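You operate a simulated robot arm through the tools that you are given. There is no shell and no other tool.

You run a simulated two-armed robot. Do the job below in one go: nothing can be reset, and whatever is moved stays where it is left.

## Task
Pick up the box from the far end of the long table with one hand, pass it to the other hand and put it on the middle shelf of the trolley.

Only the result counts: the job must be done as asked and must still hold three seconds after the hand-in. Knocking over, shifting, dropping, spilling or breaking anything else fails it.

## Robot
Two 7-joint arms with two-finger parallel grippers on one trunk, on a base that drives. Base frame: it is fixed to the floor where the robot stands at the start and does not move with it; the origin is under the middle of the robot, x ahead of it, y to its left, z up. Readings come in mm, rad, newtons and seconds.
The left shoulder is at the start at [50, 168, 1032], the right one opposite. With the tool pointing down near the work surface each hand reaches from about 220 to 660 mm from the robot's upright axis, wherever it stands, measured 20 degrees to its own side. Places, roughly: box [3250, 500, 750]; middle shelf of the trolley [2800, 2100, 400]. Payload 1.57 kg a hand.
Tool frame (each hand has its own): the origin (TCP) lies between the finger pads and is the grasp point; the fingertips stand 30 mm ahead of it; z points along the fingers, y is the line along which they close. The gripper opens to 80 mm. The fingers are 17 mm wide and 12 mm thick; the gripper's body (40 by 82 mm) begins 80 mm behind the TCP.
Orientation is told as [roll, pitch, yaw] about the base's x, y, z axes, in that order, counted from this pose: with the fingers straight down and closing along the base's y, the tool's x points along the base's -x, its y along +y and its z along -z.

## Interface
- The arms move only by the tool apply_moves. It takes "left_commands", "right_commands" or both (then of equal length, played together; a hand with none holds still); each is a list of rows, each a list of 3 entries, a list of its own where there are three numbers: the gripper command, from -1 (shut) to 1 (fully open), values between in proportion, then the shift along the base's x, y, z in mm, then the turn, a rotation vector about the base's x, y, z in rad. In form: [[fingers, [tx, ty, tz], [wx, wy, wz]], ...]. A call has 1 to 20 rows; each row shifts and turns the commanded pose from where the row before left it. Rows are played at 5 a second. More than 50 mm and 0.15 rad between two rows, or a gripper value outside its range, and nothing of the call is played. Where a pose cannot be reached the arm comes as near as it can. A force on the tool above 40 N (or 10 N above the force at the start of the call, whichever is more), or a blocked arm, ends the call early, and 0.2 s more pass. Each finger travels about 45 mm/s and halts on what it meets, pressing with about 37 N; the grip force reading is that of the motor and also rises with nothing between the fingers. The clock runs only during rows and for 0.2 s after the last one: add rows that do not move to give the fingers time. The reply holds the time, the measured pose of the TCP, the force on the tool along the base axes, the opening and the grip force, in the units named above and with some noise, with the torque about the TCP (base axes, N m) and any sound that the robot's microphone picked up.
- Cameras (640 x 400 px; columns grow to the right, rows downward): "scene" is now at [131.6, 8.9, 1248.6]; the picture's right is [0.16, -0.99, 0.00], its down [-0.57, -0.09, -0.82] and it looks along [0.81, 0.13, -0.57] (base axes); focal length 251 px, centre (320, 200). "left" rides on the left gripper at [72, 7, -122] in its tool frame; the picture's right is [-0.09, 1.00, 0.00], its down [-0.84, -0.08, -0.54] and it looks along [-0.54, -0.05, 0.84] (tool axes); focal length 238 px, centre (320, 200). "right" rides on the right gripper at [72, -7, -122] in its tool frame; the picture's right is [0.09, 1.00, 0.00], its down [-0.84, 0.08, -0.54] and it looks along [-0.54, 0.05, 0.84] (tool axes); focal length 238 px, centre (320, 200). There is no depth. A picture from a camera that has moved, and an enlarged one, comes with that camera's place and axes in the base frame and with its lens. The place of the scene camera against the robot may be out by one fixed shift of up to 12 mm in any direction.
- get_image(camera): a new picture of that camera. The clock stands still meanwhile.
- lift_body(by): slides the trunk up (or, below 0, down) by that many mm; the arms and the scene camera ride with it, the base frame stays. It gives what a move gives, with no picture.
- steer(legs): drives the robot by 1 to 6 legs, each [ahead, left, turn to the left] in mm, mm and rad, along the robot's own axes; the way and the turn of a leg run together, so that a leg with both is an arc; at most 1500 mm and 3.142 rad a leg. The arms and the cameras ride along, it lands a little off, and it stops where it bumps. It gives what a move gives.
- turn_head(pan, tilt): turns the head with the scene camera to pan (to the left, within 1.396 rad either way) and tilt (down, from -0.506 to 1.204), counted from straight ahead of the robot. It gives what a move gives.
- inspect(camera, box): a new picture of the part [left, top, right, bottom] of that camera's present view, enlarged. The clock stands still meanwhile.
- finish_job(): hands the job in; it is judged then, once.

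Nothing tells you exact positions but the pictures and the camera data. Unless the task says otherwise, let go and move clear before handing in.

The tools are called after "Emit:" as name(argument=value, ...) on one line, values as JSON. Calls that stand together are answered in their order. apply_moves: Moves the arms, as the interface text tells. Its arguments: {"type":"object","properties":{"left_commands":{"type":"array","items":{"type":"array"}},"right_commands":{"type":"array","items":{"type":"array"}}},"required":[]} The other tools are called the same way: lift_body (by) slides the trunk up or down; steer (legs) drives the base; turn_head (pan, tilt) turns the head that bears the scene camera; get_image (camera) takes a picture; inspect (camera, box) takes an enlarged picture of a part of a camera's view; finish_job () hands the job in.

At the start:

```text
clock: 0.0
left_eef_pos: [410.8, 207.4, 1015.5]
left_tcp_rot: [0.0, 0.0, 0.003]
left_contact_force: [0.3, -0.9, 0.6]
left_torque: [-0.03, 0.02, -0.01]
left_opening: 80.2
left_finger_force: 0.2
right_eef_pos: [437.6, -181.6, 982.0]
right_tcp_rot: [-0.001, 0.0, 0.002]
right_contact_force: [0.5, 0.9, 0.3]
right_torque: [0.0, 0.01, 0.0]
right_opening: 80.0
right_finger_force: 0.1
trunk travel left (down, up): [-200.0, 243.0]
robot x, y, heading: [-1.4, -0.9, -0.0]
head pan, tilt: [0.162, 0.613]
```

scene: 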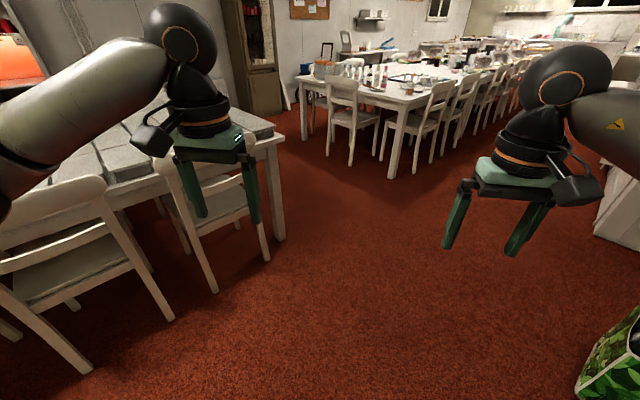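
right: 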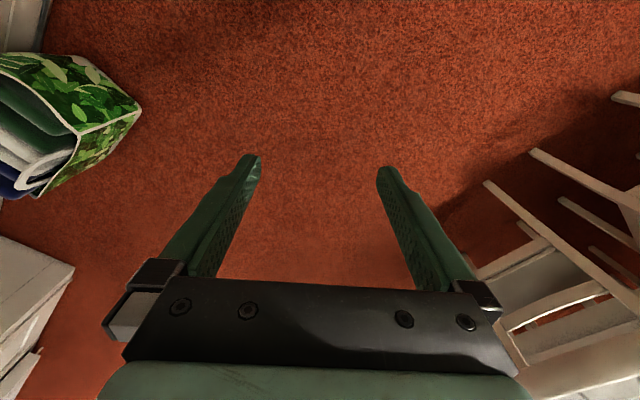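
left: 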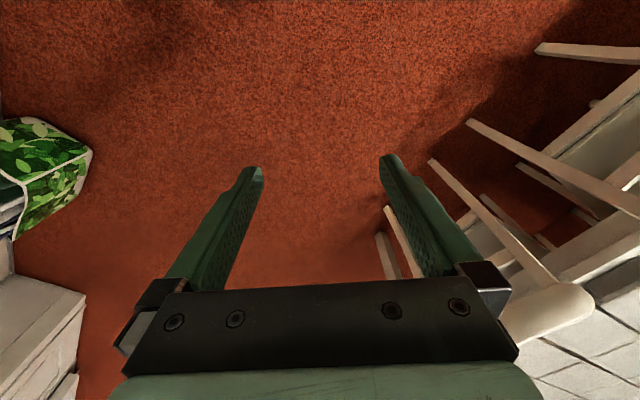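

I see a room with a near-left table with chairs, and a long white table with chairs further ahead; the box should be around [3250, 500, 750] and the trolley around [2800, 2100, 400]. I'll look around with the head first.

Emit:
turn_head(pan=0.15, tilt=0.2)

Emit:
get_image(camera="scene")

Emit:
turn_head(pan=0.7, tilt=0.3)

Emit:
get_image(camera="scene")

Emit:
turn_head(pan=-0.6, tilt=0.4)

Emit:
get_image(camera="scene")

```text
clock: 0.9
left_eef_pos: [410.3, 207.7, 1015.3]
left_tcp_rot: [0.001, 0.0, 0.001]
left_contact_force: [-1.1, -1.4, -0.7]
left_torque: [0.01, 0.0, -0.02]
left_opening: 80.0
left_finger_force: 0.1
right_eef_pos: [437.0, -181.4, 981.8]
right_tcp_rot: [0.0, 0.001, 0.0]
right_contact_force: [0.4, 0.4, 0.0]
right_torque: [0.01, 0.0, 0.01]
right_opening: 79.8
right_finger_force: 0.1
trunk travel left (down, up): [-200.0, 243.0]
robot x, y, heading: [0.5, 4.0, 0.005]
head pan, tilt: [0.15, 0.201]
```

```text
taken
camera scene: at [136.9, 8.5, 1286.4], right [0.15, -0.99, 0.0], down [-0.2, -0.03, -0.98], along [0.97, 0.15, -0.2], focal length 251 px, centre (320, 200)
```

scene: 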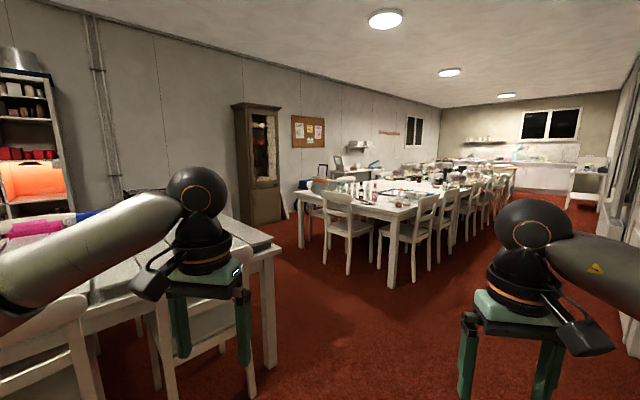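

```text
clock: 1.8
left_eef_pos: [410.0, 206.9, 1015.3]
left_tcp_rot: [-0.001, -0.001, 0.001]
left_contact_force: [0.3, 1.0, 0.1]
left_torque: [0.0, -0.01, -0.01]
left_opening: 80.1
left_finger_force: 0.0
right_eef_pos: [438.2, -182.5, 982.2]
right_tcp_rot: [0.001, -0.002, 0.0]
right_contact_force: [0.5, 0.1, -0.7]
right_torque: [-0.01, -0.02, 0.0]
right_opening: 80.0
right_finger_force: 0.0
trunk travel left (down, up): [-200.0, 243.0]
robot x, y, heading: [1.8, -1.9, 0.002]
head pan, tilt: [0.7, 0.3]
```

```text
taken
camera scene: at [116.3, 54.7, 1277.2], right [0.64, -0.77, 0.0], down [-0.23, -0.19, -0.96], along [0.73, 0.61, -0.3], focal length 251 px, centre (320, 200)
```

scene: 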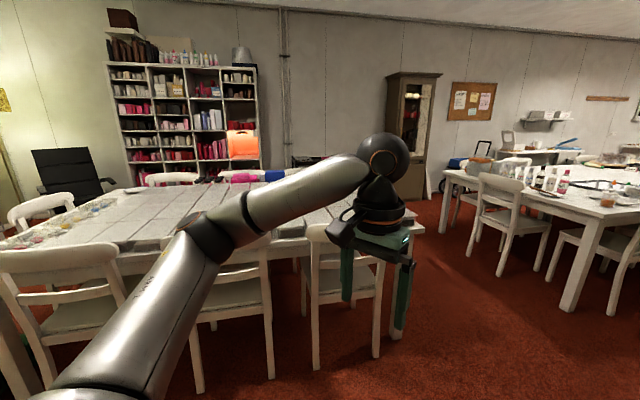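

```text
clock: 3.3
left_eef_pos: [410.3, 208.3, 1015.3]
left_tcp_rot: [-0.001, 0.0, 0.001]
left_contact_force: [-0.3, 0.2, 0.6]
left_torque: [0.0, 0.02, 0.04]
left_opening: 79.8
left_finger_force: 0.0
right_eef_pos: [437.3, -180.8, 982.8]
right_tcp_rot: [-0.001, -0.001, -0.001]
right_contact_force: [0.1, -0.9, 0.0]
right_torque: [-0.02, -0.05, -0.01]
right_opening: 79.9
right_finger_force: 0.0
trunk travel left (down, up): [-200.0, 243.0]
robot x, y, heading: [0.2, -0.4, 0.002]
head pan, tilt: [-0.6, 0.4]
```

```text
taken
camera scene: at [121.3, -57.7, 1267.9], right [-0.56, -0.83, 0.0], down [-0.32, 0.22, -0.92], along [0.76, -0.52, -0.39], focal length 251 px, centre (320, 200)
```

scene: 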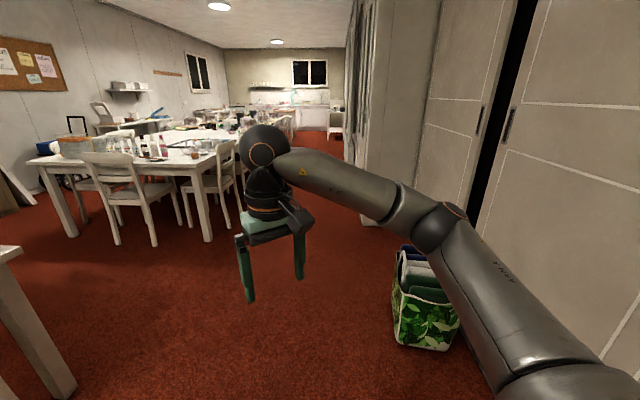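

The box should project near the left corner of the long table ahead, and the trolley is hidden behind the left arm. I'll zoom in.

Emit:
turn_head(pan=0.15, tilt=0.2)

Emit:
inspect(camera="scene", box=[260, 140, 420, 240])

Emit:
inspect(camera="scene", box=[100, 100, 340, 250])

Emit:
inspect(camera="scene", box=[380, 120, 540, 220])

```text
clock: 4.4
left_eef_pos: [410.4, 207.7, 1015.5]
left_tcp_rot: [0.001, 0.001, 0.003]
left_contact_force: [0.2, -0.2, 0.3]
left_torque: [-0.02, 0.04, -0.03]
left_opening: 79.9
left_finger_force: 0.0
right_eef_pos: [436.9, -181.1, 981.6]
right_tcp_rot: [-0.001, 0.0, -0.002]
right_contact_force: [0.1, 0.3, -0.2]
right_torque: [0.0, -0.03, 0.0]
right_opening: 80.0
right_finger_force: 0.0
trunk travel left (down, up): [-200.0, 243.0]
robot x, y, heading: [-1.3, 2.3, -0.0]
head pan, tilt: [0.15, 0.201]
```

```text
4.00 times, centred on (340, 190) of scene
camera zoom: at [136.9, 8.5, 1286.5], right [0.15, -0.99, 0.0], down [-0.2, -0.03, -0.98], along [0.97, 0.15, -0.2], focal length 1003 px, centre (240, 240)
```

zoom: 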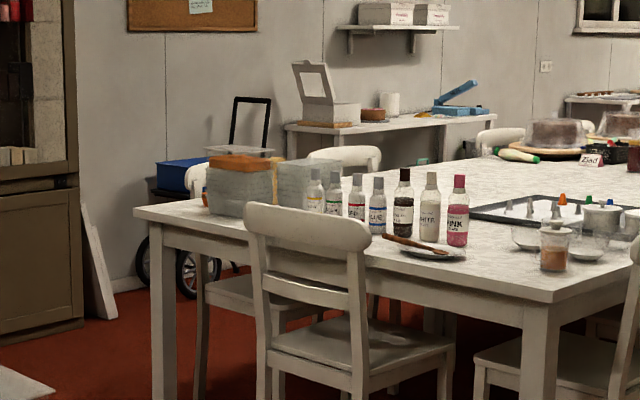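

```text
2.67 times, centred on (220, 175) of scene
camera zoom: at [136.9, 8.5, 1286.5], right [0.15, -0.99, 0.0], down [-0.2, -0.03, -0.98], along [0.97, 0.15, -0.2], focal length 668 px, centre (587, 267)
```

zoom: 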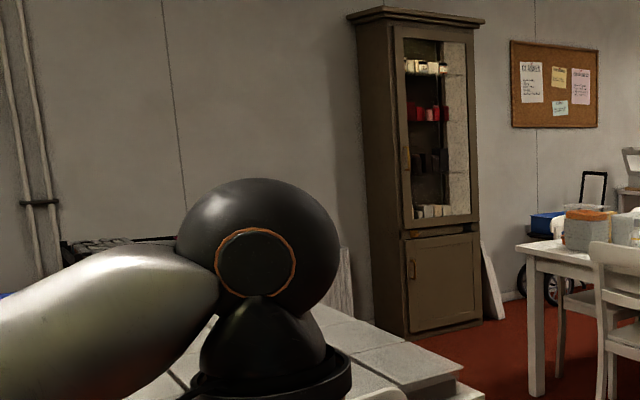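

```text
4.00 times, centred on (460, 170) of scene
camera zoom: at [136.9, 8.5, 1286.5], right [0.15, -0.99, 0.0], down [-0.2, -0.03, -0.98], along [0.97, 0.15, -0.2], focal length 1003 px, centre (-240, 320)
```

zoom: 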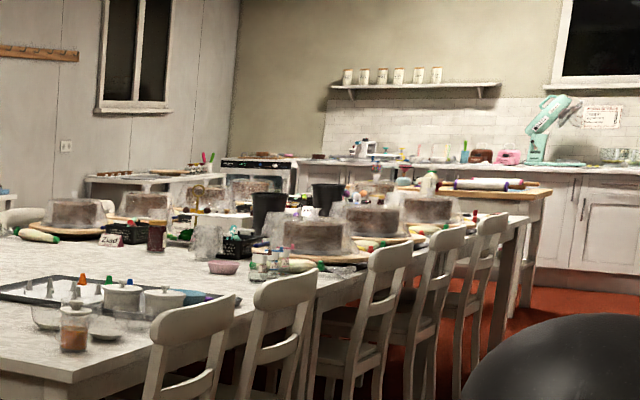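

The long table's near end has a grey box with an orange band at its left corner (likely the target). The room's axes are rotated about −37° to the base, and the trolley is hidden behind my left arm, so I'll drive a bit forward and look again.

Emit:
steer(legs=[[900, -50, 0.0]])

Emit:
turn_head(pan=0.95, tilt=0.3)

Emit:
get_image(camera="scene")

Emit:
turn_head(pan=0.3, tilt=0.4)

Emit:
get_image(camera="scene")

```text
clock: 9.2
left_eef_pos: [1327.3, 153.3, 1016.0]
left_tcp_rot: [0.0, -0.001, -0.003]
left_contact_force: [-0.3, -0.1, 0.3]
left_torque: [0.02, -0.03, 0.04]
left_opening: 79.9
left_finger_force: 0.0
right_eef_pos: [1351.6, -237.7, 982.1]
right_tcp_rot: [0.001, 0.001, -0.007]
right_contact_force: [-0.2, 0.5, -0.5]
right_torque: [-0.03, 0.01, -0.04]
right_opening: 80.0
right_finger_force: 0.0
trunk travel left (down, up): [-200.0, 243.0]
robot x, y, heading: [915.6, -53.8, -0.004]
head pan, tilt: [0.15, 0.201]
```

```text
clock: 10.3
left_eef_pos: [1327.2, 152.8, 1015.8]
left_tcp_rot: [0.0, 0.0, -0.004]
left_contact_force: [-0.5, 0.5, 0.6]
left_torque: [0.0, 0.01, 0.0]
left_opening: 80.1
left_finger_force: 0.0
right_eef_pos: [1352.8, -237.3, 982.9]
right_tcp_rot: [0.001, 0.001, -0.006]
right_contact_force: [0.0, 0.3, -0.5]
right_torque: [-0.02, 0.02, -0.02]
right_opening: 79.8
right_finger_force: 0.1
trunk travel left (down, up): [-200.0, 243.0]
robot x, y, heading: [912.5, -54.9, -0.009]
head pan, tilt: [0.949, 0.3]
```

```text
taken
camera scene: at [1015.1, 17.6, 1277.2], right [0.81, -0.59, 0.0], down [-0.17, -0.24, -0.96], along [0.56, 0.77, -0.3], focal length 251 px, centre (320, 200)
```

scene: 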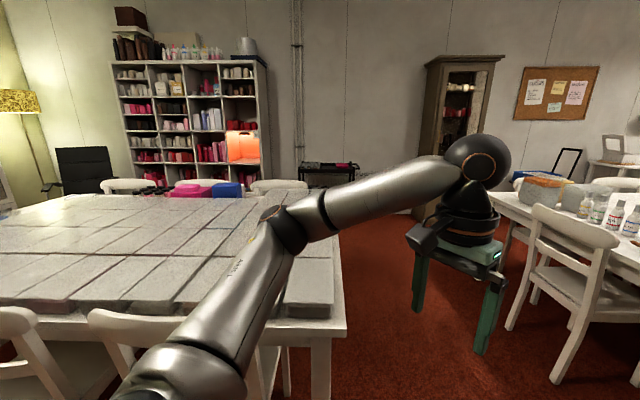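

```text
clock: 11.4
left_eef_pos: [1326.8, 152.3, 1015.1]
left_tcp_rot: [-0.001, -0.001, -0.005]
left_contact_force: [-0.5, 0.1, 0.1]
left_torque: [-0.04, 0.02, 0.01]
left_opening: 80.3
left_finger_force: 0.1
right_eef_pos: [1351.3, -236.8, 981.7]
right_tcp_rot: [0.0, -0.001, -0.007]
right_contact_force: [-0.4, 1.2, -0.1]
right_torque: [0.0, -0.01, 0.01]
right_opening: 80.2
right_finger_force: 0.0
trunk travel left (down, up): [-200.0, 243.0]
robot x, y, heading: [910.6, -52.4, -0.006]
head pan, tilt: [0.3, 0.4]
```

```text
taken
camera scene: at [1048.9, -31.0, 1267.9], right [0.29, -0.96, 0.0], down [-0.37, -0.11, -0.92], along [0.88, 0.27, -0.39], focal length 251 px, centre (320, 200)
```

scene: 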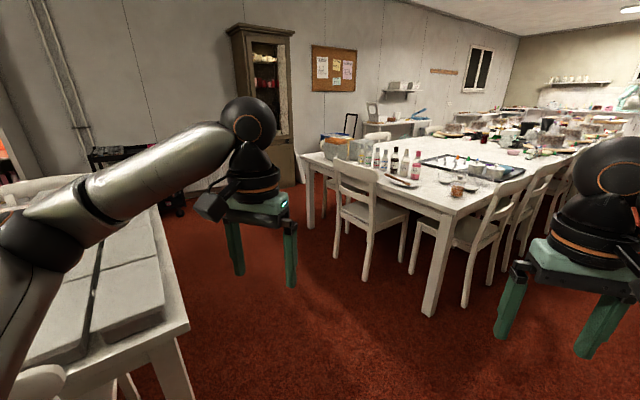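

The trolley appears to be a dark cart at the wall (around column 328, row 175 in the pan-0.95 view). I'll zoom on it and the box.

Emit:
inspect(camera="scene", box=[280, 100, 460, 212])

Emit:
turn_head(pan=0.95, tilt=0.3)

Emit:
inspect(camera="scene", box=[240, 130, 400, 230])

Emit:
inspect(camera="scene", box=[480, 140, 640, 240])

```text
3.56 times, centred on (370, 156) of scene
camera zoom: at [1048.9, -31.0, 1267.9], right [0.29, -0.96, 0.0], down [-0.37, -0.11, -0.92], along [0.88, 0.27, -0.39], focal length 891 px, centre (142, 356)
```

zoom: 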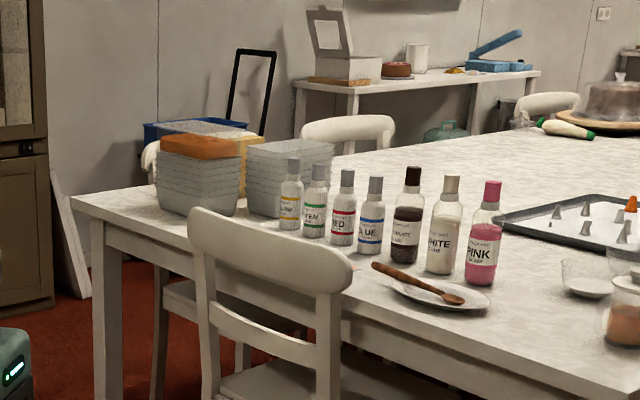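

```text
clock: 12.4
left_eef_pos: [1327.2, 152.6, 1015.9]
left_tcp_rot: [-0.001, 0.0, -0.004]
left_contact_force: [-0.3, 0.6, -0.3]
left_torque: [0.02, 0.02, -0.04]
left_opening: 80.0
left_finger_force: 0.1
right_eef_pos: [1352.5, -237.0, 983.9]
right_tcp_rot: [-0.003, 0.001, -0.005]
right_contact_force: [0.5, -1.0, 0.0]
right_torque: [0.0, 0.01, -0.02]
right_opening: 79.9
right_finger_force: 0.0
trunk travel left (down, up): [-200.0, 243.0]
robot x, y, heading: [913.2, -52.7, -0.007]
head pan, tilt: [0.949, 0.3]
```

```text
4.00 times, centred on (320, 180) of scene
camera zoom: at [1015.1, 17.6, 1277.2], right [0.81, -0.59, 0.0], down [-0.17, -0.24, -0.96], along [0.56, 0.77, -0.3], focal length 1003 px, centre (320, 280)
```

zoom: 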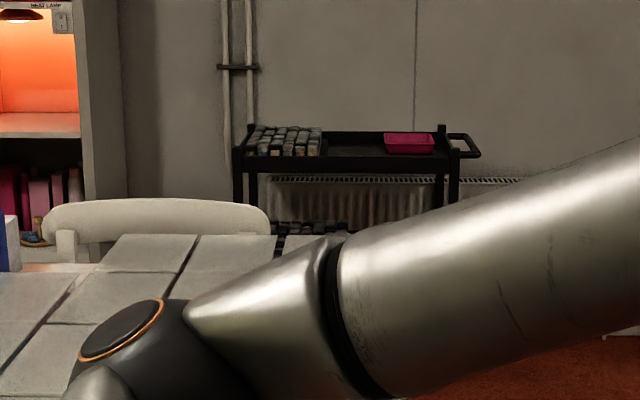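

```text
4.00 times, centred on (560, 190) of scene
camera zoom: at [1015.1, 17.6, 1277.2], right [0.81, -0.59, 0.0], down [-0.17, -0.24, -0.96], along [0.56, 0.77, -0.3], focal length 1003 px, centre (-640, 240)
```

zoom: 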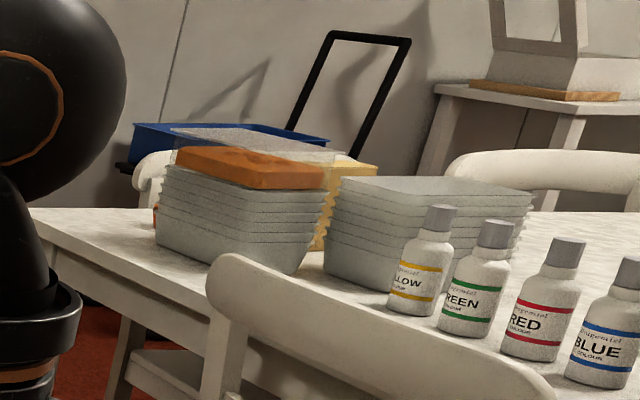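

The trolley is a black cart at the wall with bottles and a pink tray on its top shelf; on the table corner there's a stack of clear/grey tubs with an orange item on it, and a yellow item behind. I'll drive around into the gap between the tables and look from closer.

Emit:
steer(legs=[[587, -190, 0.0], [0, 0, 0.6]])

Emit:
turn_head(pan=0.0, tilt=0.4)

Emit:
get_image(camera="scene")

```text
clock: 17.5
left_eef_pos: [1724.3, 158.0, 1014.6]
left_tcp_rot: [0.001, -0.001, 0.599]
left_contact_force: [-0.2, -0.3, 0.4]
left_torque: [0.02, -0.03, 0.0]
left_opening: 80.0
left_finger_force: 0.0
right_eef_pos: [1966.0, -149.0, 981.4]
right_tcp_rot: [0.0, 0.0, 0.596]
right_contact_force: [-0.5, -0.2, -0.5]
right_torque: [0.04, -0.03, 0.0]
right_opening: 80.2
right_finger_force: 0.1
trunk travel left (down, up): [-200.0, 243.0]
robot x, y, heading: [1501.9, -242.9, 0.594]
head pan, tilt: [0.949, 0.3]
```

```text
clock: 18.8
left_eef_pos: [1722.5, 157.2, 1015.7]
left_tcp_rot: [0.0, 0.0, 0.598]
left_contact_force: [0.6, -0.4, -0.3]
left_torque: [0.02, -0.02, -0.01]
left_opening: 79.9
left_finger_force: 0.1
right_eef_pos: [1966.0, -148.0, 982.0]
right_tcp_rot: [-0.001, -0.001, 0.596]
right_contact_force: [-0.5, -0.4, -0.1]
right_torque: [0.0, 0.0, -0.04]
right_opening: 80.0
right_finger_force: 0.1
trunk travel left (down, up): [-200.0, 243.0]
robot x, y, heading: [1499.1, -246.6, 0.593]
head pan, tilt: [0.0, 0.4]
```

```text
taken
camera scene: at [1615.8, -175.5, 1267.9], right [0.56, -0.83, 0.0], down [-0.32, -0.22, -0.92], along [0.76, 0.52, -0.39], focal length 251 px, centre (320, 200)
```

scene: 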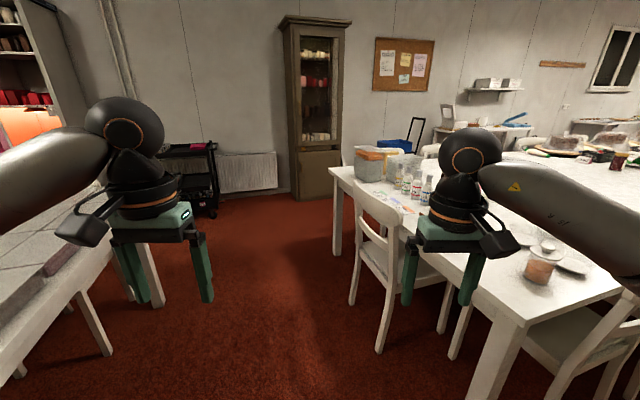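

Emit:
inspect(camera="scene", box=[330, 110, 490, 210])

Emit:
inspect(camera="scene", box=[130, 120, 290, 220])

```text
4.00 times, centred on (410, 160) of scene
camera zoom: at [1615.8, -175.5, 1267.9], right [0.56, -0.83, 0.0], down [-0.32, -0.22, -0.92], along [0.76, 0.52, -0.39], focal length 1003 px, centre (-40, 360)
```

zoom: 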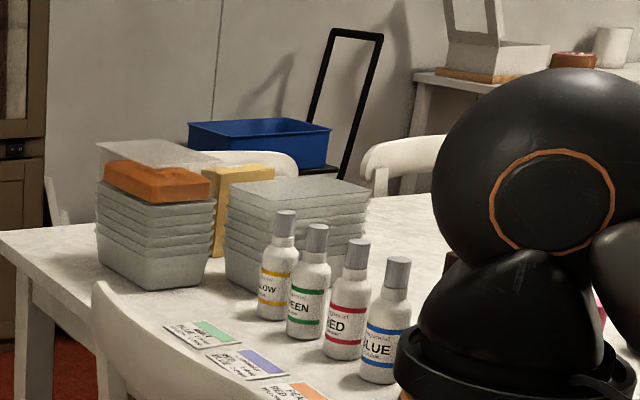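

```text
4.00 times, centred on (210, 170) of scene
camera zoom: at [1615.8, -175.5, 1267.9], right [0.56, -0.83, 0.0], down [-0.32, -0.22, -0.92], along [0.76, 0.52, -0.39], focal length 1003 px, centre (760, 320)
```

zoom: 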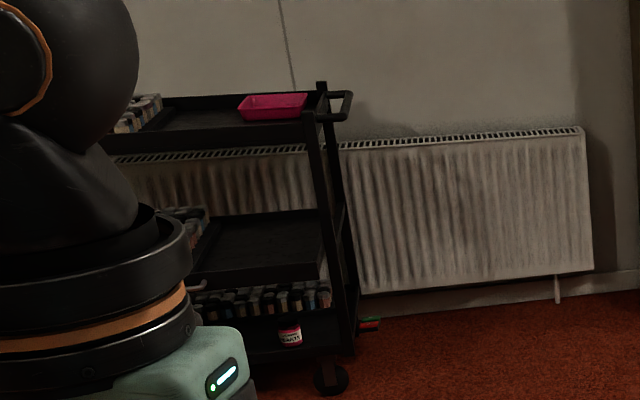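

The trolley has three shelves; the middle one is empty on its right part. On the table I see a yellow box standing behind two stacks of clear tubs, and an orange block on top of one stack; I'll get closer to identify the box.

Emit:
steer(legs=[[0, 0, 0.333], [1250, -30, 0.0], [0, 0, -1.25]])

Emit:
turn_head(pan=0.0, tilt=0.5)

Emit:
get_image(camera="scene")

```text
clock: 29.3
left_eef_pos: [2738.0, 799.5, 1016.2]
left_tcp_rot: [0.001, 0.001, -0.339]
left_contact_force: [0.4, 0.3, 0.2]
left_torque: [0.01, -0.01, 0.04]
left_opening: 80.3
left_finger_force: 0.0
right_eef_pos: [2633.9, 423.0, 983.1]
right_tcp_rot: [0.002, 0.0, -0.341]
right_contact_force: [0.4, -0.8, 0.1]
right_torque: [0.0, -0.04, -0.03]
right_opening: 80.1
right_finger_force: 0.1
trunk travel left (down, up): [-200.0, 243.0]
robot x, y, heading: [2281.9, 742.8, -0.35]
head pan, tilt: [0.0, 0.4]
```

```text
clock: 29.9
left_eef_pos: [2738.9, 798.3, 1014.8]
left_tcp_rot: [-0.001, -0.001, -0.34]
left_contact_force: [-1.0, -1.3, -0.2]
left_torque: [-0.03, 0.0, 0.01]
left_opening: 79.9
left_finger_force: 0.1
right_eef_pos: [2635.6, 422.5, 982.5]
right_tcp_rot: [0.0, 0.001, -0.342]
right_contact_force: [0.1, -0.6, 0.5]
right_torque: [0.0, -0.01, 0.0]
right_opening: 80.1
right_finger_force: 0.1
trunk travel left (down, up): [-200.0, 243.0]
robot x, y, heading: [2283.0, 742.7, -0.345]
head pan, tilt: [0.0, 0.499]
```

```text
taken
camera scene: at [2410.7, 692.1, 1258.8], right [-0.34, -0.94, 0.0], down [-0.45, 0.16, -0.88], along [0.83, -0.29, -0.48], focal length 251 px, centre (320, 200)
```

scene: 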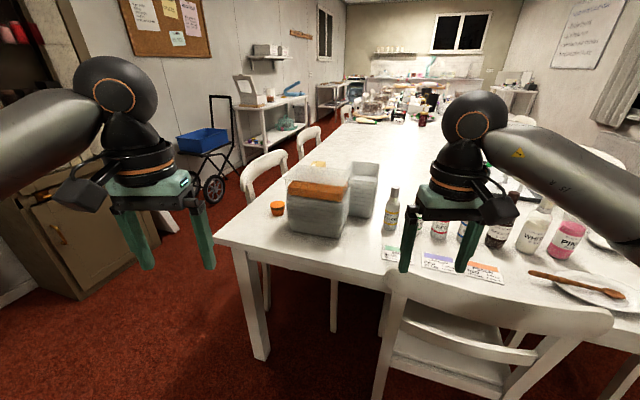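

Emit:
inspect(camera="scene", box=[250, 140, 410, 240])

Emit:
get_image(camera="left")

Emit:
get_image(camera="right")

```text
4.00 times, centred on (330, 190) of scene
camera zoom: at [2410.7, 692.1, 1258.8], right [-0.34, -0.94, 0.0], down [-0.45, 0.16, -0.88], along [0.83, -0.29, -0.48], focal length 1003 px, centre (280, 240)
```

zoom: 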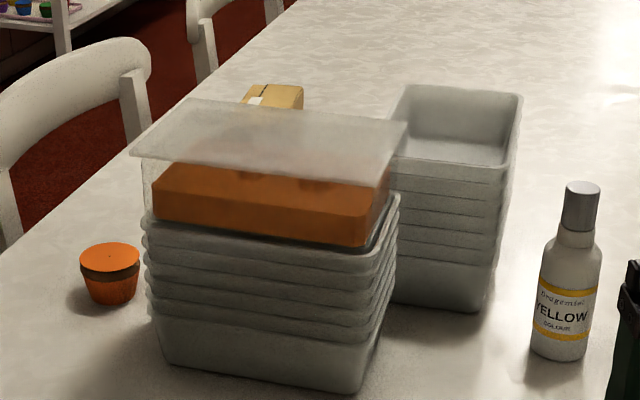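

```text
taken
camera left: at [2672.7, 829.0, 1137.8], right [0.42, 0.91, 0.0], down [0.76, -0.35, 0.54], along [0.49, -0.23, -0.84], focal length 238 px, centre (320, 200)
```

left: 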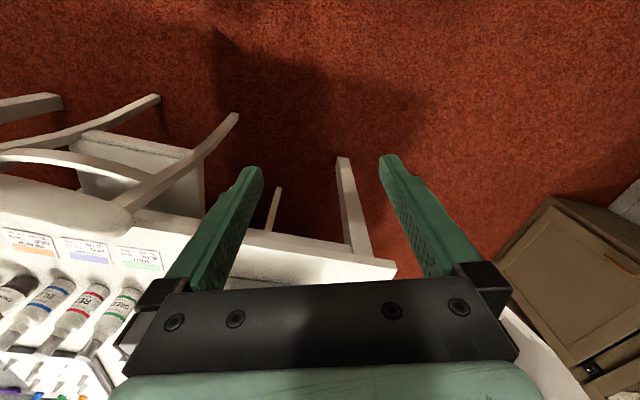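

```text
taken
camera right: at [2565.0, 440.6, 1103.7], right [0.25, 0.97, 0.0], down [0.81, -0.21, 0.54], along [0.53, -0.13, -0.84], focal length 238 px, centre (320, 200)
```

right: 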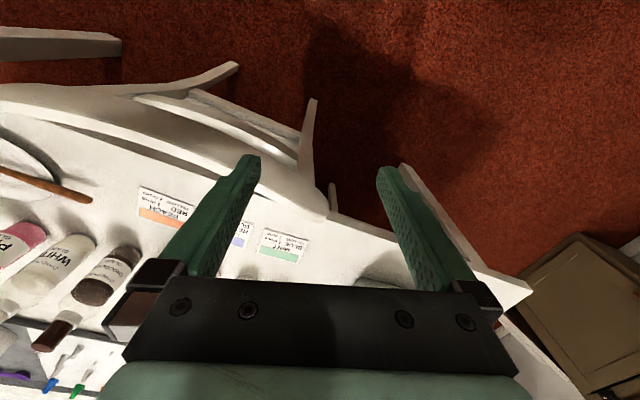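

A yellow/tan cardboard box stands behind the front tub stack at roughly (3300, 390), and there's a small orange cup beside. I'll raise the trunk to look over the stack and check for other candidates.

Emit:
lift_body(by=240)

Emit:
turn_head(pan=0.0, tilt=0.65)

Emit:
inspect(camera="scene", box=[240, 110, 400, 210])

Emit:
get_image(camera="scene")

```text
clock: 32.4
left_eef_pos: [2739.3, 799.8, 1254.9]
left_tcp_rot: [0.0, 0.001, -0.34]
left_contact_force: [-0.1, -0.6, -0.2]
left_torque: [-0.03, 0.0, 0.01]
left_opening: 79.9
left_finger_force: 0.0
right_eef_pos: [2635.3, 423.2, 1222.1]
right_tcp_rot: [0.0, 0.0, -0.341]
right_contact_force: [-0.7, 0.0, 0.7]
right_torque: [0.02, -0.01, 0.03]
right_opening: 80.0
right_finger_force: 0.0
trunk travel left (down, up): [-440.0, 3.0]
robot x, y, heading: [2281.7, 739.4, -0.342]
head pan, tilt: [0.0, 0.499]
```

```text
clock: 33.1
left_eef_pos: [2737.5, 799.4, 1255.3]
left_tcp_rot: [0.002, 0.0, -0.341]
left_contact_force: [-0.9, -1.0, -0.8]
left_torque: [0.01, 0.01, 0.01]
left_opening: 80.0
left_finger_force: 0.0
right_eef_pos: [2634.0, 424.3, 1223.5]
right_tcp_rot: [0.0, 0.001, -0.342]
right_contact_force: [0.2, -0.1, 1.0]
right_torque: [-0.02, 0.02, 0.02]
right_opening: 80.3
right_finger_force: 0.0
trunk travel left (down, up): [-440.0, 3.0]
robot x, y, heading: [2286.1, 741.2, -0.341]
head pan, tilt: [0.0, 0.649]
```

```text
4.00 times, centred on (320, 160) of scene
camera zoom: at [2406.8, 693.5, 1485.5], right [-0.34, -0.94, 0.0], down [-0.57, 0.2, -0.8], along [0.75, -0.27, -0.6], focal length 1003 px, centre (320, 360)
```

zoom: 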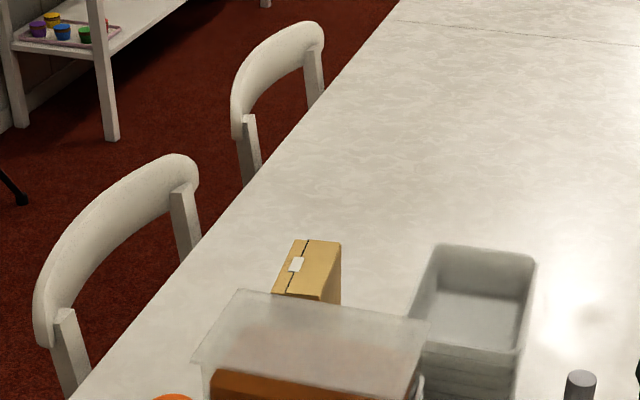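

```text
taken
camera scene: at [2406.8, 693.5, 1485.5], right [-0.34, -0.94, 0.0], down [-0.57, 0.2, -0.8], along [0.75, -0.27, -0.6], focal length 251 px, centre (320, 200)
```

scene: 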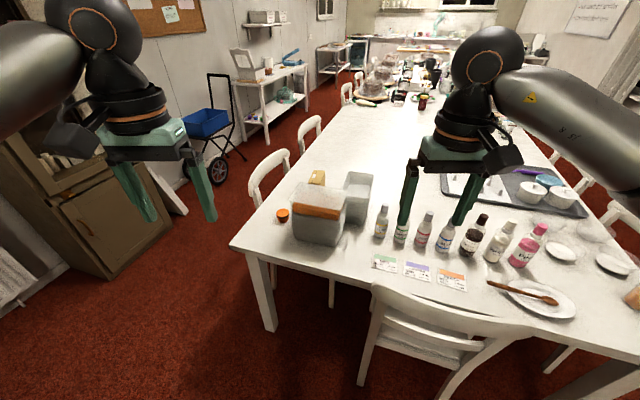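

The box is clearly the yellow cardboard box: about 57 × 115 mm on top, ~158 mm tall, centre near (3291, 391). Before approaching, I'll look down to learn the footprint of my base.

Emit:
turn_head(pan=0.0, tilt=1.2)

Emit:
get_image(camera="scene")

Emit:
turn_head(pan=1.39, tilt=1.2)

Emit:
get_image(camera="scene")

Emit:
turn_head(pan=1.39, tilt=0.3)

Emit:
get_image(camera="scene")

```text
clock: 34.1
left_eef_pos: [2738.0, 799.4, 1256.2]
left_tcp_rot: [-0.001, 0.0, -0.342]
left_contact_force: [-0.5, -0.2, -0.5]
left_torque: [0.01, 0.0, 0.04]
left_opening: 79.8
left_finger_force: 0.1
right_eef_pos: [2633.8, 424.6, 1221.9]
right_tcp_rot: [0.001, 0.0, -0.343]
right_contact_force: [-0.6, 1.0, -0.1]
right_torque: [-0.02, 0.02, -0.02]
right_opening: 79.8
right_finger_force: 0.1
trunk travel left (down, up): [-440.0, 3.0]
robot x, y, heading: [2285.7, 739.2, -0.341]
head pan, tilt: [0.0, 1.201]
```

```text
taken
camera scene: at [2377.7, 703.8, 1445.1], right [-0.34, -0.94, 0.0], down [-0.88, 0.31, -0.36], along [0.34, -0.12, -0.93], focal length 251 px, centre (320, 200)
```

scene: 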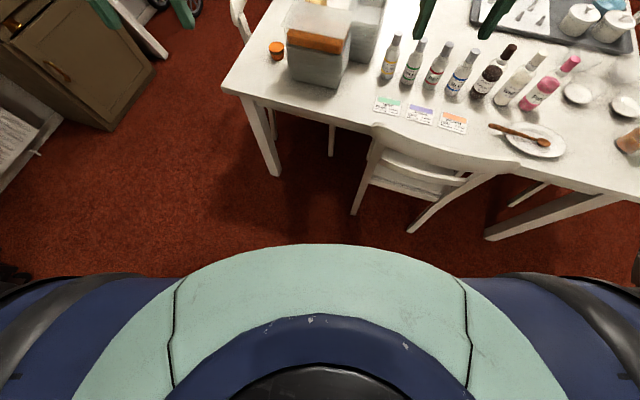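

```text
clock: 35.6
left_eef_pos: [2739.5, 798.0, 1256.0]
left_tcp_rot: [0.001, -0.001, -0.34]
left_contact_force: [0.0, 0.9, 0.3]
left_torque: [0.05, 0.0, -0.02]
left_opening: 80.0
left_finger_force: 0.0
right_eef_pos: [2633.8, 423.3, 1222.8]
right_tcp_rot: [-0.002, 0.0, -0.34]
right_contact_force: [-0.4, -0.4, -0.8]
right_torque: [0.0, 0.01, 0.0]
right_opening: 80.2
right_finger_force: 0.1
trunk travel left (down, up): [-440.0, 3.0]
robot x, y, heading: [2282.3, 738.5, -0.339]
head pan, tilt: [1.389, 1.201]
```

```text
taken
camera scene: at [2353.0, 771.0, 1445.1], right [0.87, -0.5, 0.0], down [-0.47, -0.81, -0.36], along [0.18, 0.31, -0.93], focal length 251 px, centre (320, 200)
```

scene: 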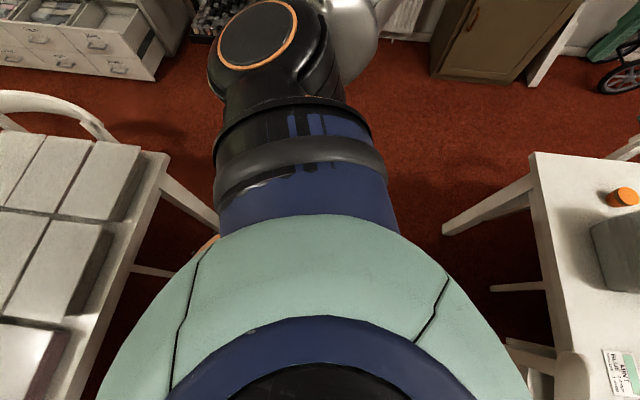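

```text
clock: 36.8
left_eef_pos: [2737.9, 799.9, 1255.2]
left_tcp_rot: [-0.001, 0.0, -0.34]
left_contact_force: [-0.2, 0.3, -0.2]
left_torque: [0.01, 0.02, 0.03]
left_opening: 80.2
left_finger_force: 0.1
right_eef_pos: [2634.5, 422.5, 1221.8]
right_tcp_rot: [0.0, 0.0, -0.34]
right_contact_force: [0.3, 0.4, -0.3]
right_torque: [0.01, -0.01, 0.01]
right_opening: 80.1
right_finger_force: 0.1
trunk travel left (down, up): [-440.0, 3.0]
robot x, y, heading: [2282.0, 738.9, -0.339]
head pan, tilt: [1.389, 0.3]
```

```text
taken
camera scene: at [2371.7, 803.5, 1517.1], right [0.87, -0.5, 0.0], down [-0.15, -0.26, -0.96], along [0.48, 0.83, -0.3], focal length 251 px, centre (320, 200)
```

scene: 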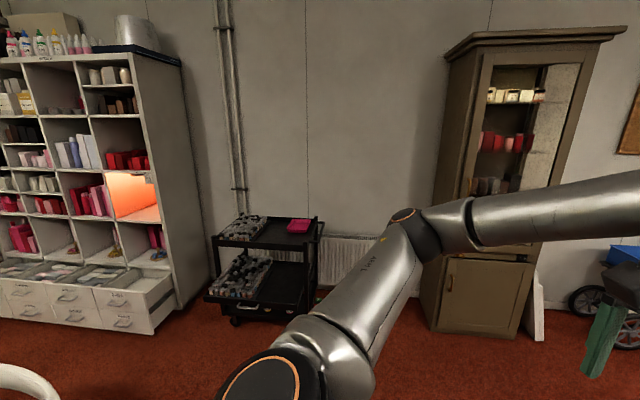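

The torso is compact (no part extends beyond ~340 mm ahead at base level). The box sits only ~195 mm from the wall-side edge of the table, so I'll stand at the wall-side corner; first I drive to an open spot near there and look.

Emit:
steer(legs=[[378, 811, 0.0]])

Emit:
turn_head(pan=-0.5, tilt=0.75)

Emit:
get_image(camera="scene")

Emit:
turn_head(pan=0.2, tilt=0.7)

Emit:
get_image(camera="scene")

```text
clock: 44.4
left_eef_pos: [3367.9, 1433.6, 1254.9]
left_tcp_rot: [0.0, -0.001, -0.35]
left_contact_force: [0.3, 0.5, 0.2]
left_torque: [-0.03, 0.0, 0.01]
left_opening: 79.8
left_finger_force: 0.1
right_eef_pos: [3259.5, 1058.4, 1222.3]
right_tcp_rot: [-0.002, 0.001, -0.35]
right_contact_force: [-0.6, -0.4, 2.4]
right_torque: [-0.03, 0.0, 0.0]
right_opening: 79.9
right_finger_force: 0.0
trunk travel left (down, up): [-440.0, 3.0]
robot x, y, heading: [2911.3, 1378.0, -0.347]
head pan, tilt: [1.389, 0.3]
```

```text
clock: 46.2
left_eef_pos: [3367.0, 1434.4, 1255.2]
left_tcp_rot: [-0.001, 0.001, -0.349]
left_contact_force: [-0.7, -0.8, 0.2]
left_torque: [0.0, 0.01, 0.02]
left_opening: 80.0
left_finger_force: 0.1
right_eef_pos: [3259.3, 1059.1, 1222.5]
right_tcp_rot: [0.001, 0.0, -0.348]
right_contact_force: [-0.8, 0.6, -0.2]
right_torque: [-0.04, 0.02, 0.01]
right_opening: 80.0
right_finger_force: 0.0
trunk travel left (down, up): [-440.0, 3.0]
robot x, y, heading: [2911.8, 1377.6, -0.348]
head pan, tilt: [-0.499, 0.75]
```

```text
taken
camera scene: at [3008.1, 1298.4, 1476.8], right [-0.75, -0.66, 0.0], down [-0.45, 0.51, -0.73], along [0.48, -0.55, -0.68], focal length 251 px, centre (320, 200)
```

scene: 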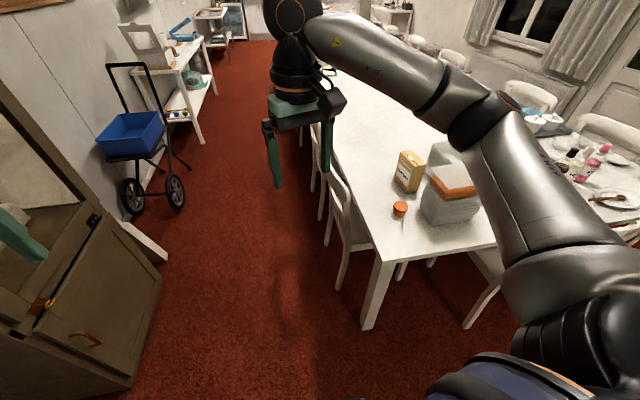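

```text
clock: 47.3
left_eef_pos: [3367.2, 1434.1, 1255.3]
left_tcp_rot: [0.0, 0.0, -0.35]
left_contact_force: [0.8, 0.2, 0.6]
left_torque: [0.0, 0.02, -0.02]
left_opening: 79.9
left_finger_force: 0.1
right_eef_pos: [3259.8, 1060.1, 1222.1]
right_tcp_rot: [-0.002, 0.0, -0.349]
right_contact_force: [-0.1, -1.4, -0.3]
right_torque: [-0.01, 0.06, -0.02]
right_opening: 79.9
right_finger_force: 0.0
trunk travel left (down, up): [-440.0, 3.0]
robot x, y, heading: [2914.5, 1377.0, -0.345]
head pan, tilt: [0.201, 0.7]
```

```text
taken
camera scene: at [3037.3, 1347.9, 1481.1], right [-0.15, -0.99, 0.0], down [-0.64, 0.1, -0.76], along [0.76, -0.11, -0.64], focal length 251 px, centre (320, 200)
```

scene: 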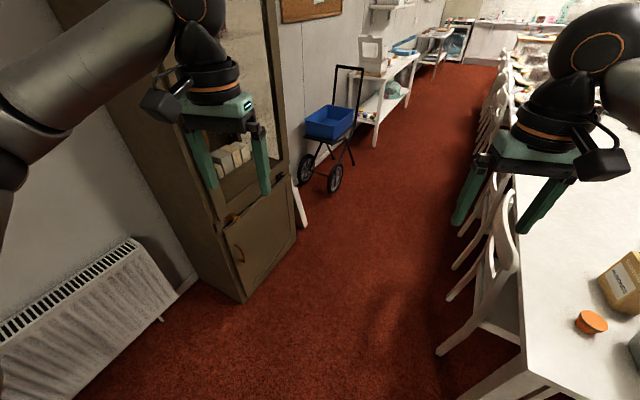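

Emit:
turn_head(pan=-0.5, tilt=0.75)

Emit:
inspect(camera="scene", box=[320, 120, 480, 220])

Emit:
inspect(camera="scene", box=[300, 120, 500, 345])

```text
clock: 48.4
left_eef_pos: [3368.6, 1433.5, 1255.2]
left_tcp_rot: [0.0, 0.0, -0.347]
left_contact_force: [0.2, 0.4, -0.1]
left_torque: [0.02, 0.02, 0.03]
left_opening: 80.1
left_finger_force: 0.0
right_eef_pos: [3260.9, 1059.6, 1222.9]
right_tcp_rot: [0.0, 0.001, -0.348]
right_contact_force: [-0.8, -0.4, -0.3]
right_torque: [-0.04, -0.01, -0.04]
right_opening: 79.8
right_finger_force: 0.2
trunk travel left (down, up): [-440.0, 3.0]
robot x, y, heading: [2913.5, 1380.9, -0.348]
head pan, tilt: [-0.499, 0.75]
```

```text
4.00 times, centred on (400, 170) of scene
camera zoom: at [3008.1, 1298.4, 1476.8], right [-0.75, -0.66, 0.0], down [-0.45, 0.51, -0.73], along [0.48, -0.55, -0.68], focal length 1003 px, centre (0, 320)
```

zoom: 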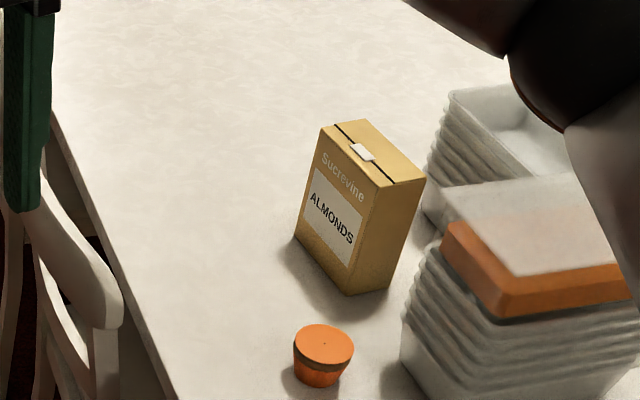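

```text
1.78 times, centred on (400, 232) of scene
camera zoom: at [3008.1, 1298.4, 1476.8], right [-0.75, -0.66, 0.0], down [-0.45, 0.51, -0.73], along [0.48, -0.55, -0.68], focal length 446 px, centre (178, 142)
```

zoom: 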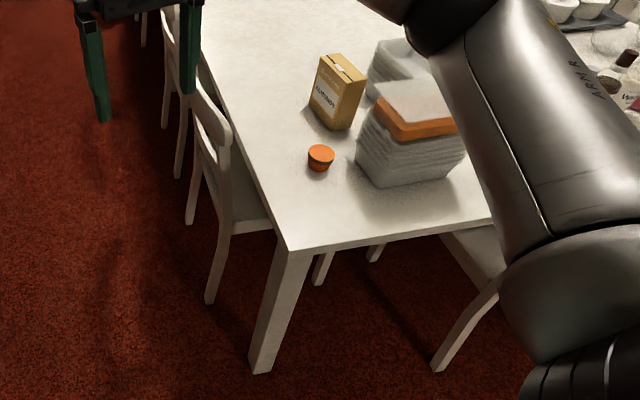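

It's an "Almonds" carton, about 110 × 53 × 143 mm, centred near (3300, 382), long side along about −30°, top at z ≈ 893. I'll lower the trunk briefly here in free space to see whether my base protrudes, to know how close I can stand.

Emit:
lift_body(by=-440)

Emit:
turn_head(pan=0.0, tilt=1.2)

Emit:
get_image(camera="scene")

Emit:
turn_head(pan=-0.9, tilt=1.2)

Emit:
get_image(camera="scene")

```text
refused: -440 is not a number from -400 to 400
```

```text
clock: 49.3
left_eef_pos: [3365.5, 1434.5, 1254.7]
left_tcp_rot: [0.001, -0.001, -0.349]
left_contact_force: [0.1, 0.0, -0.4]
left_torque: [0.0, -0.03, 0.04]
left_opening: 80.0
left_finger_force: 0.2
right_eef_pos: [3259.2, 1058.2, 1221.8]
right_tcp_rot: [0.0, 0.001, -0.35]
right_contact_force: [-0.2, -0.2, -0.5]
right_torque: [0.0, 0.03, 0.0]
right_opening: 79.9
right_finger_force: 0.1
trunk travel left (down, up): [-440.0, 3.0]
robot x, y, heading: [2909.2, 1378.3, -0.352]
head pan, tilt: [0.0, 1.201]
```

```text
taken
camera scene: at [3005.8, 1341.4, 1445.1], right [-0.34, -0.94, 0.0], down [-0.88, 0.32, -0.36], along [0.34, -0.12, -0.93], focal length 251 px, centre (320, 200)
```

scene: 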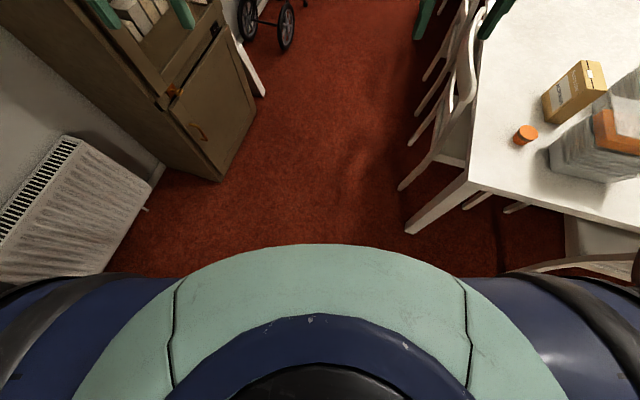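

```text
clock: 50.5
left_eef_pos: [3367.7, 1433.5, 1255.2]
left_tcp_rot: [0.0, 0.0, -0.348]
left_contact_force: [-0.8, 0.3, 0.0]
left_torque: [0.01, 0.01, 0.0]
left_opening: 79.8
left_finger_force: 0.2
right_eef_pos: [3259.6, 1058.4, 1221.6]
right_tcp_rot: [0.002, 0.001, -0.349]
right_contact_force: [0.2, 0.6, -0.1]
right_torque: [0.02, -0.02, -0.01]
right_opening: 80.2
right_finger_force: 0.1
trunk travel left (down, up): [-440.0, 3.0]
robot x, y, heading: [2912.5, 1376.1, -0.349]
head pan, tilt: [-0.901, 1.201]
```

```text
taken
camera scene: at [2970.9, 1307.5, 1445.1], right [-0.95, -0.32, 0.0], down [-0.29, 0.88, -0.36], along [0.11, -0.34, -0.93], focal length 251 px, centre (320, 200)
```

scene: 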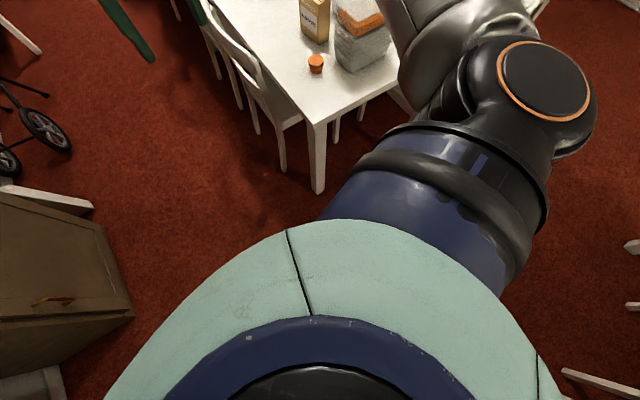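

Emit:
steer(legs=[[-287, 87, 0.0]])

Emit:
lift_body(by=-400)

Emit:
turn_head(pan=0.0, tilt=1.2)

Emit:
get_image(camera="scene")

Emit:
turn_head(pan=-0.9, tilt=1.2)

Emit:
get_image(camera="scene")

Emit:
turn_head(pan=1.3, tilt=0.3)

Emit:
get_image(camera="scene")

```text
clock: 52.5
left_eef_pos: [3128.2, 1612.0, 1256.8]
left_tcp_rot: [-0.001, 0.001, -0.349]
left_contact_force: [-0.4, 0.2, 1.0]
left_torque: [0.02, -0.02, -0.01]
left_opening: 80.0
left_finger_force: 0.0
right_eef_pos: [3021.3, 1238.5, 1223.2]
right_tcp_rot: [0.002, 0.001, -0.352]
right_contact_force: [0.4, 0.1, 0.0]
right_torque: [0.01, -0.02, -0.01]
right_opening: 80.1
right_finger_force: 0.0
trunk travel left (down, up): [-440.0, 3.0]
robot x, y, heading: [2671.3, 1558.9, -0.353]
head pan, tilt: [-0.901, 1.201]
```

```text
clock: 56.4
left_eef_pos: [3130.2, 1612.6, 855.3]
left_tcp_rot: [0.002, 0.0, -0.35]
left_contact_force: [0.1, -0.1, 0.4]
left_torque: [-0.01, 0.01, 0.0]
left_opening: 80.0
left_finger_force: 0.1
right_eef_pos: [3021.7, 1238.2, 822.4]
right_tcp_rot: [0.001, -0.001, -0.353]
right_contact_force: [0.1, -0.5, 0.1]
right_torque: [0.0, -0.01, -0.02]
right_opening: 80.2
right_finger_force: 0.0
trunk travel left (down, up): [-40.0, 403.0]
robot x, y, heading: [2671.5, 1559.6, -0.356]
head pan, tilt: [-0.901, 1.201]
```

```text
clock: 57.6
left_eef_pos: [3130.5, 1612.0, 855.1]
left_tcp_rot: [0.0, -0.001, -0.351]
left_contact_force: [0.1, 0.5, 0.4]
left_torque: [-0.03, 0.03, 0.0]
left_opening: 79.5
left_finger_force: 0.0
right_eef_pos: [3020.4, 1236.6, 822.3]
right_tcp_rot: [0.0, -0.001, -0.352]
right_contact_force: [-0.3, -0.7, 1.1]
right_torque: [0.03, -0.02, 0.0]
right_opening: 80.1
right_finger_force: 0.1
trunk travel left (down, up): [-40.0, 403.0]
robot x, y, heading: [2672.9, 1558.9, -0.354]
head pan, tilt: [0.0, 1.201]
```

```text
taken
camera scene: at [2767.8, 1520.5, 1045.1], right [-0.35, -0.94, 0.0], down [-0.87, 0.32, -0.36], along [0.34, -0.13, -0.93], focal length 251 px, centre (320, 200)
```

scene: 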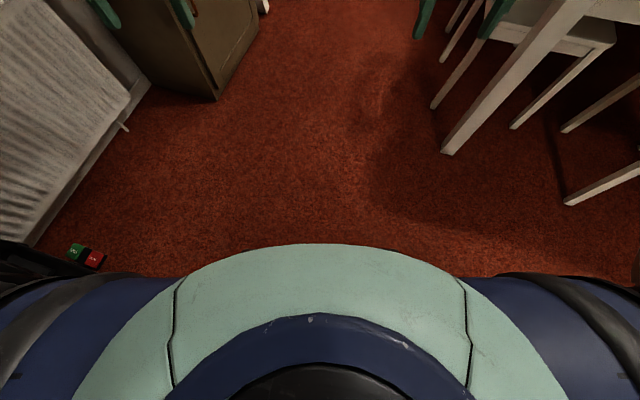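

```text
clock: 58.8
left_eef_pos: [3128.7, 1612.2, 855.4]
left_tcp_rot: [-0.001, -0.001, -0.351]
left_contact_force: [-0.1, -0.3, 1.1]
left_torque: [-0.01, -0.01, -0.01]
left_opening: 79.9
left_finger_force: 0.0
right_eef_pos: [3021.0, 1237.4, 821.5]
right_tcp_rot: [0.0, -0.001, -0.354]
right_contact_force: [0.1, -0.1, 0.2]
right_torque: [0.02, 0.0, 0.0]
right_opening: 80.2
right_finger_force: 0.1
trunk travel left (down, up): [-40.0, 403.0]
robot x, y, heading: [2676.2, 1558.8, -0.357]
head pan, tilt: [-0.901, 1.201]
```

```text
taken
camera scene: at [2732.9, 1486.7, 1045.1], right [-0.95, -0.31, 0.0], down [-0.29, 0.89, -0.36], along [0.11, -0.34, -0.93], focal length 251 px, centre (320, 200)
```

scene: 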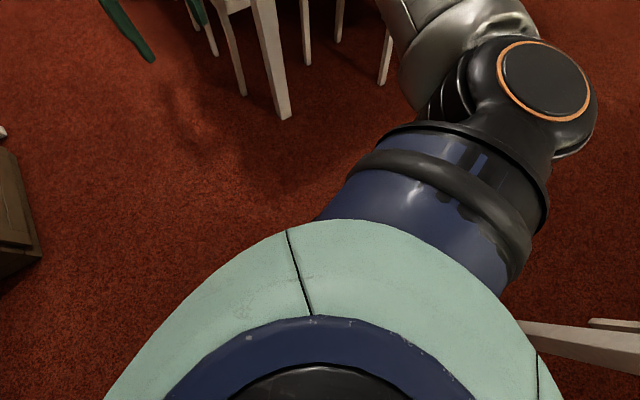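

```text
clock: 60.8
left_eef_pos: [3129.8, 1613.1, 855.1]
left_tcp_rot: [0.002, 0.0, -0.352]
left_contact_force: [-0.1, 0.4, 0.2]
left_torque: [0.01, 0.02, 0.01]
left_opening: 80.3
left_finger_force: 0.0
right_eef_pos: [3020.7, 1237.2, 822.3]
right_tcp_rot: [0.0, 0.0, -0.352]
right_contact_force: [0.3, 0.1, 0.4]
right_torque: [0.0, -0.01, 0.02]
right_opening: 80.2
right_finger_force: 0.1
trunk travel left (down, up): [-40.0, 403.0]
robot x, y, heading: [2672.4, 1557.2, -0.357]
head pan, tilt: [1.3, 0.3]
```

```text
taken
camera scene: at [2769.8, 1615.6, 1117.2], right [0.81, -0.58, 0.0], down [-0.17, -0.24, -0.96], along [0.56, 0.78, -0.3], focal length 251 px, centre (320, 200)
```

scene: 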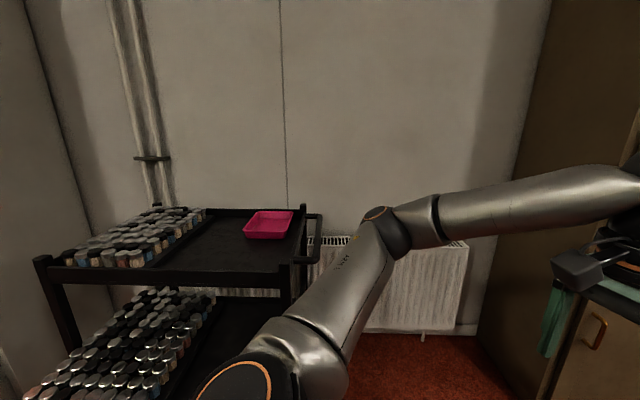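

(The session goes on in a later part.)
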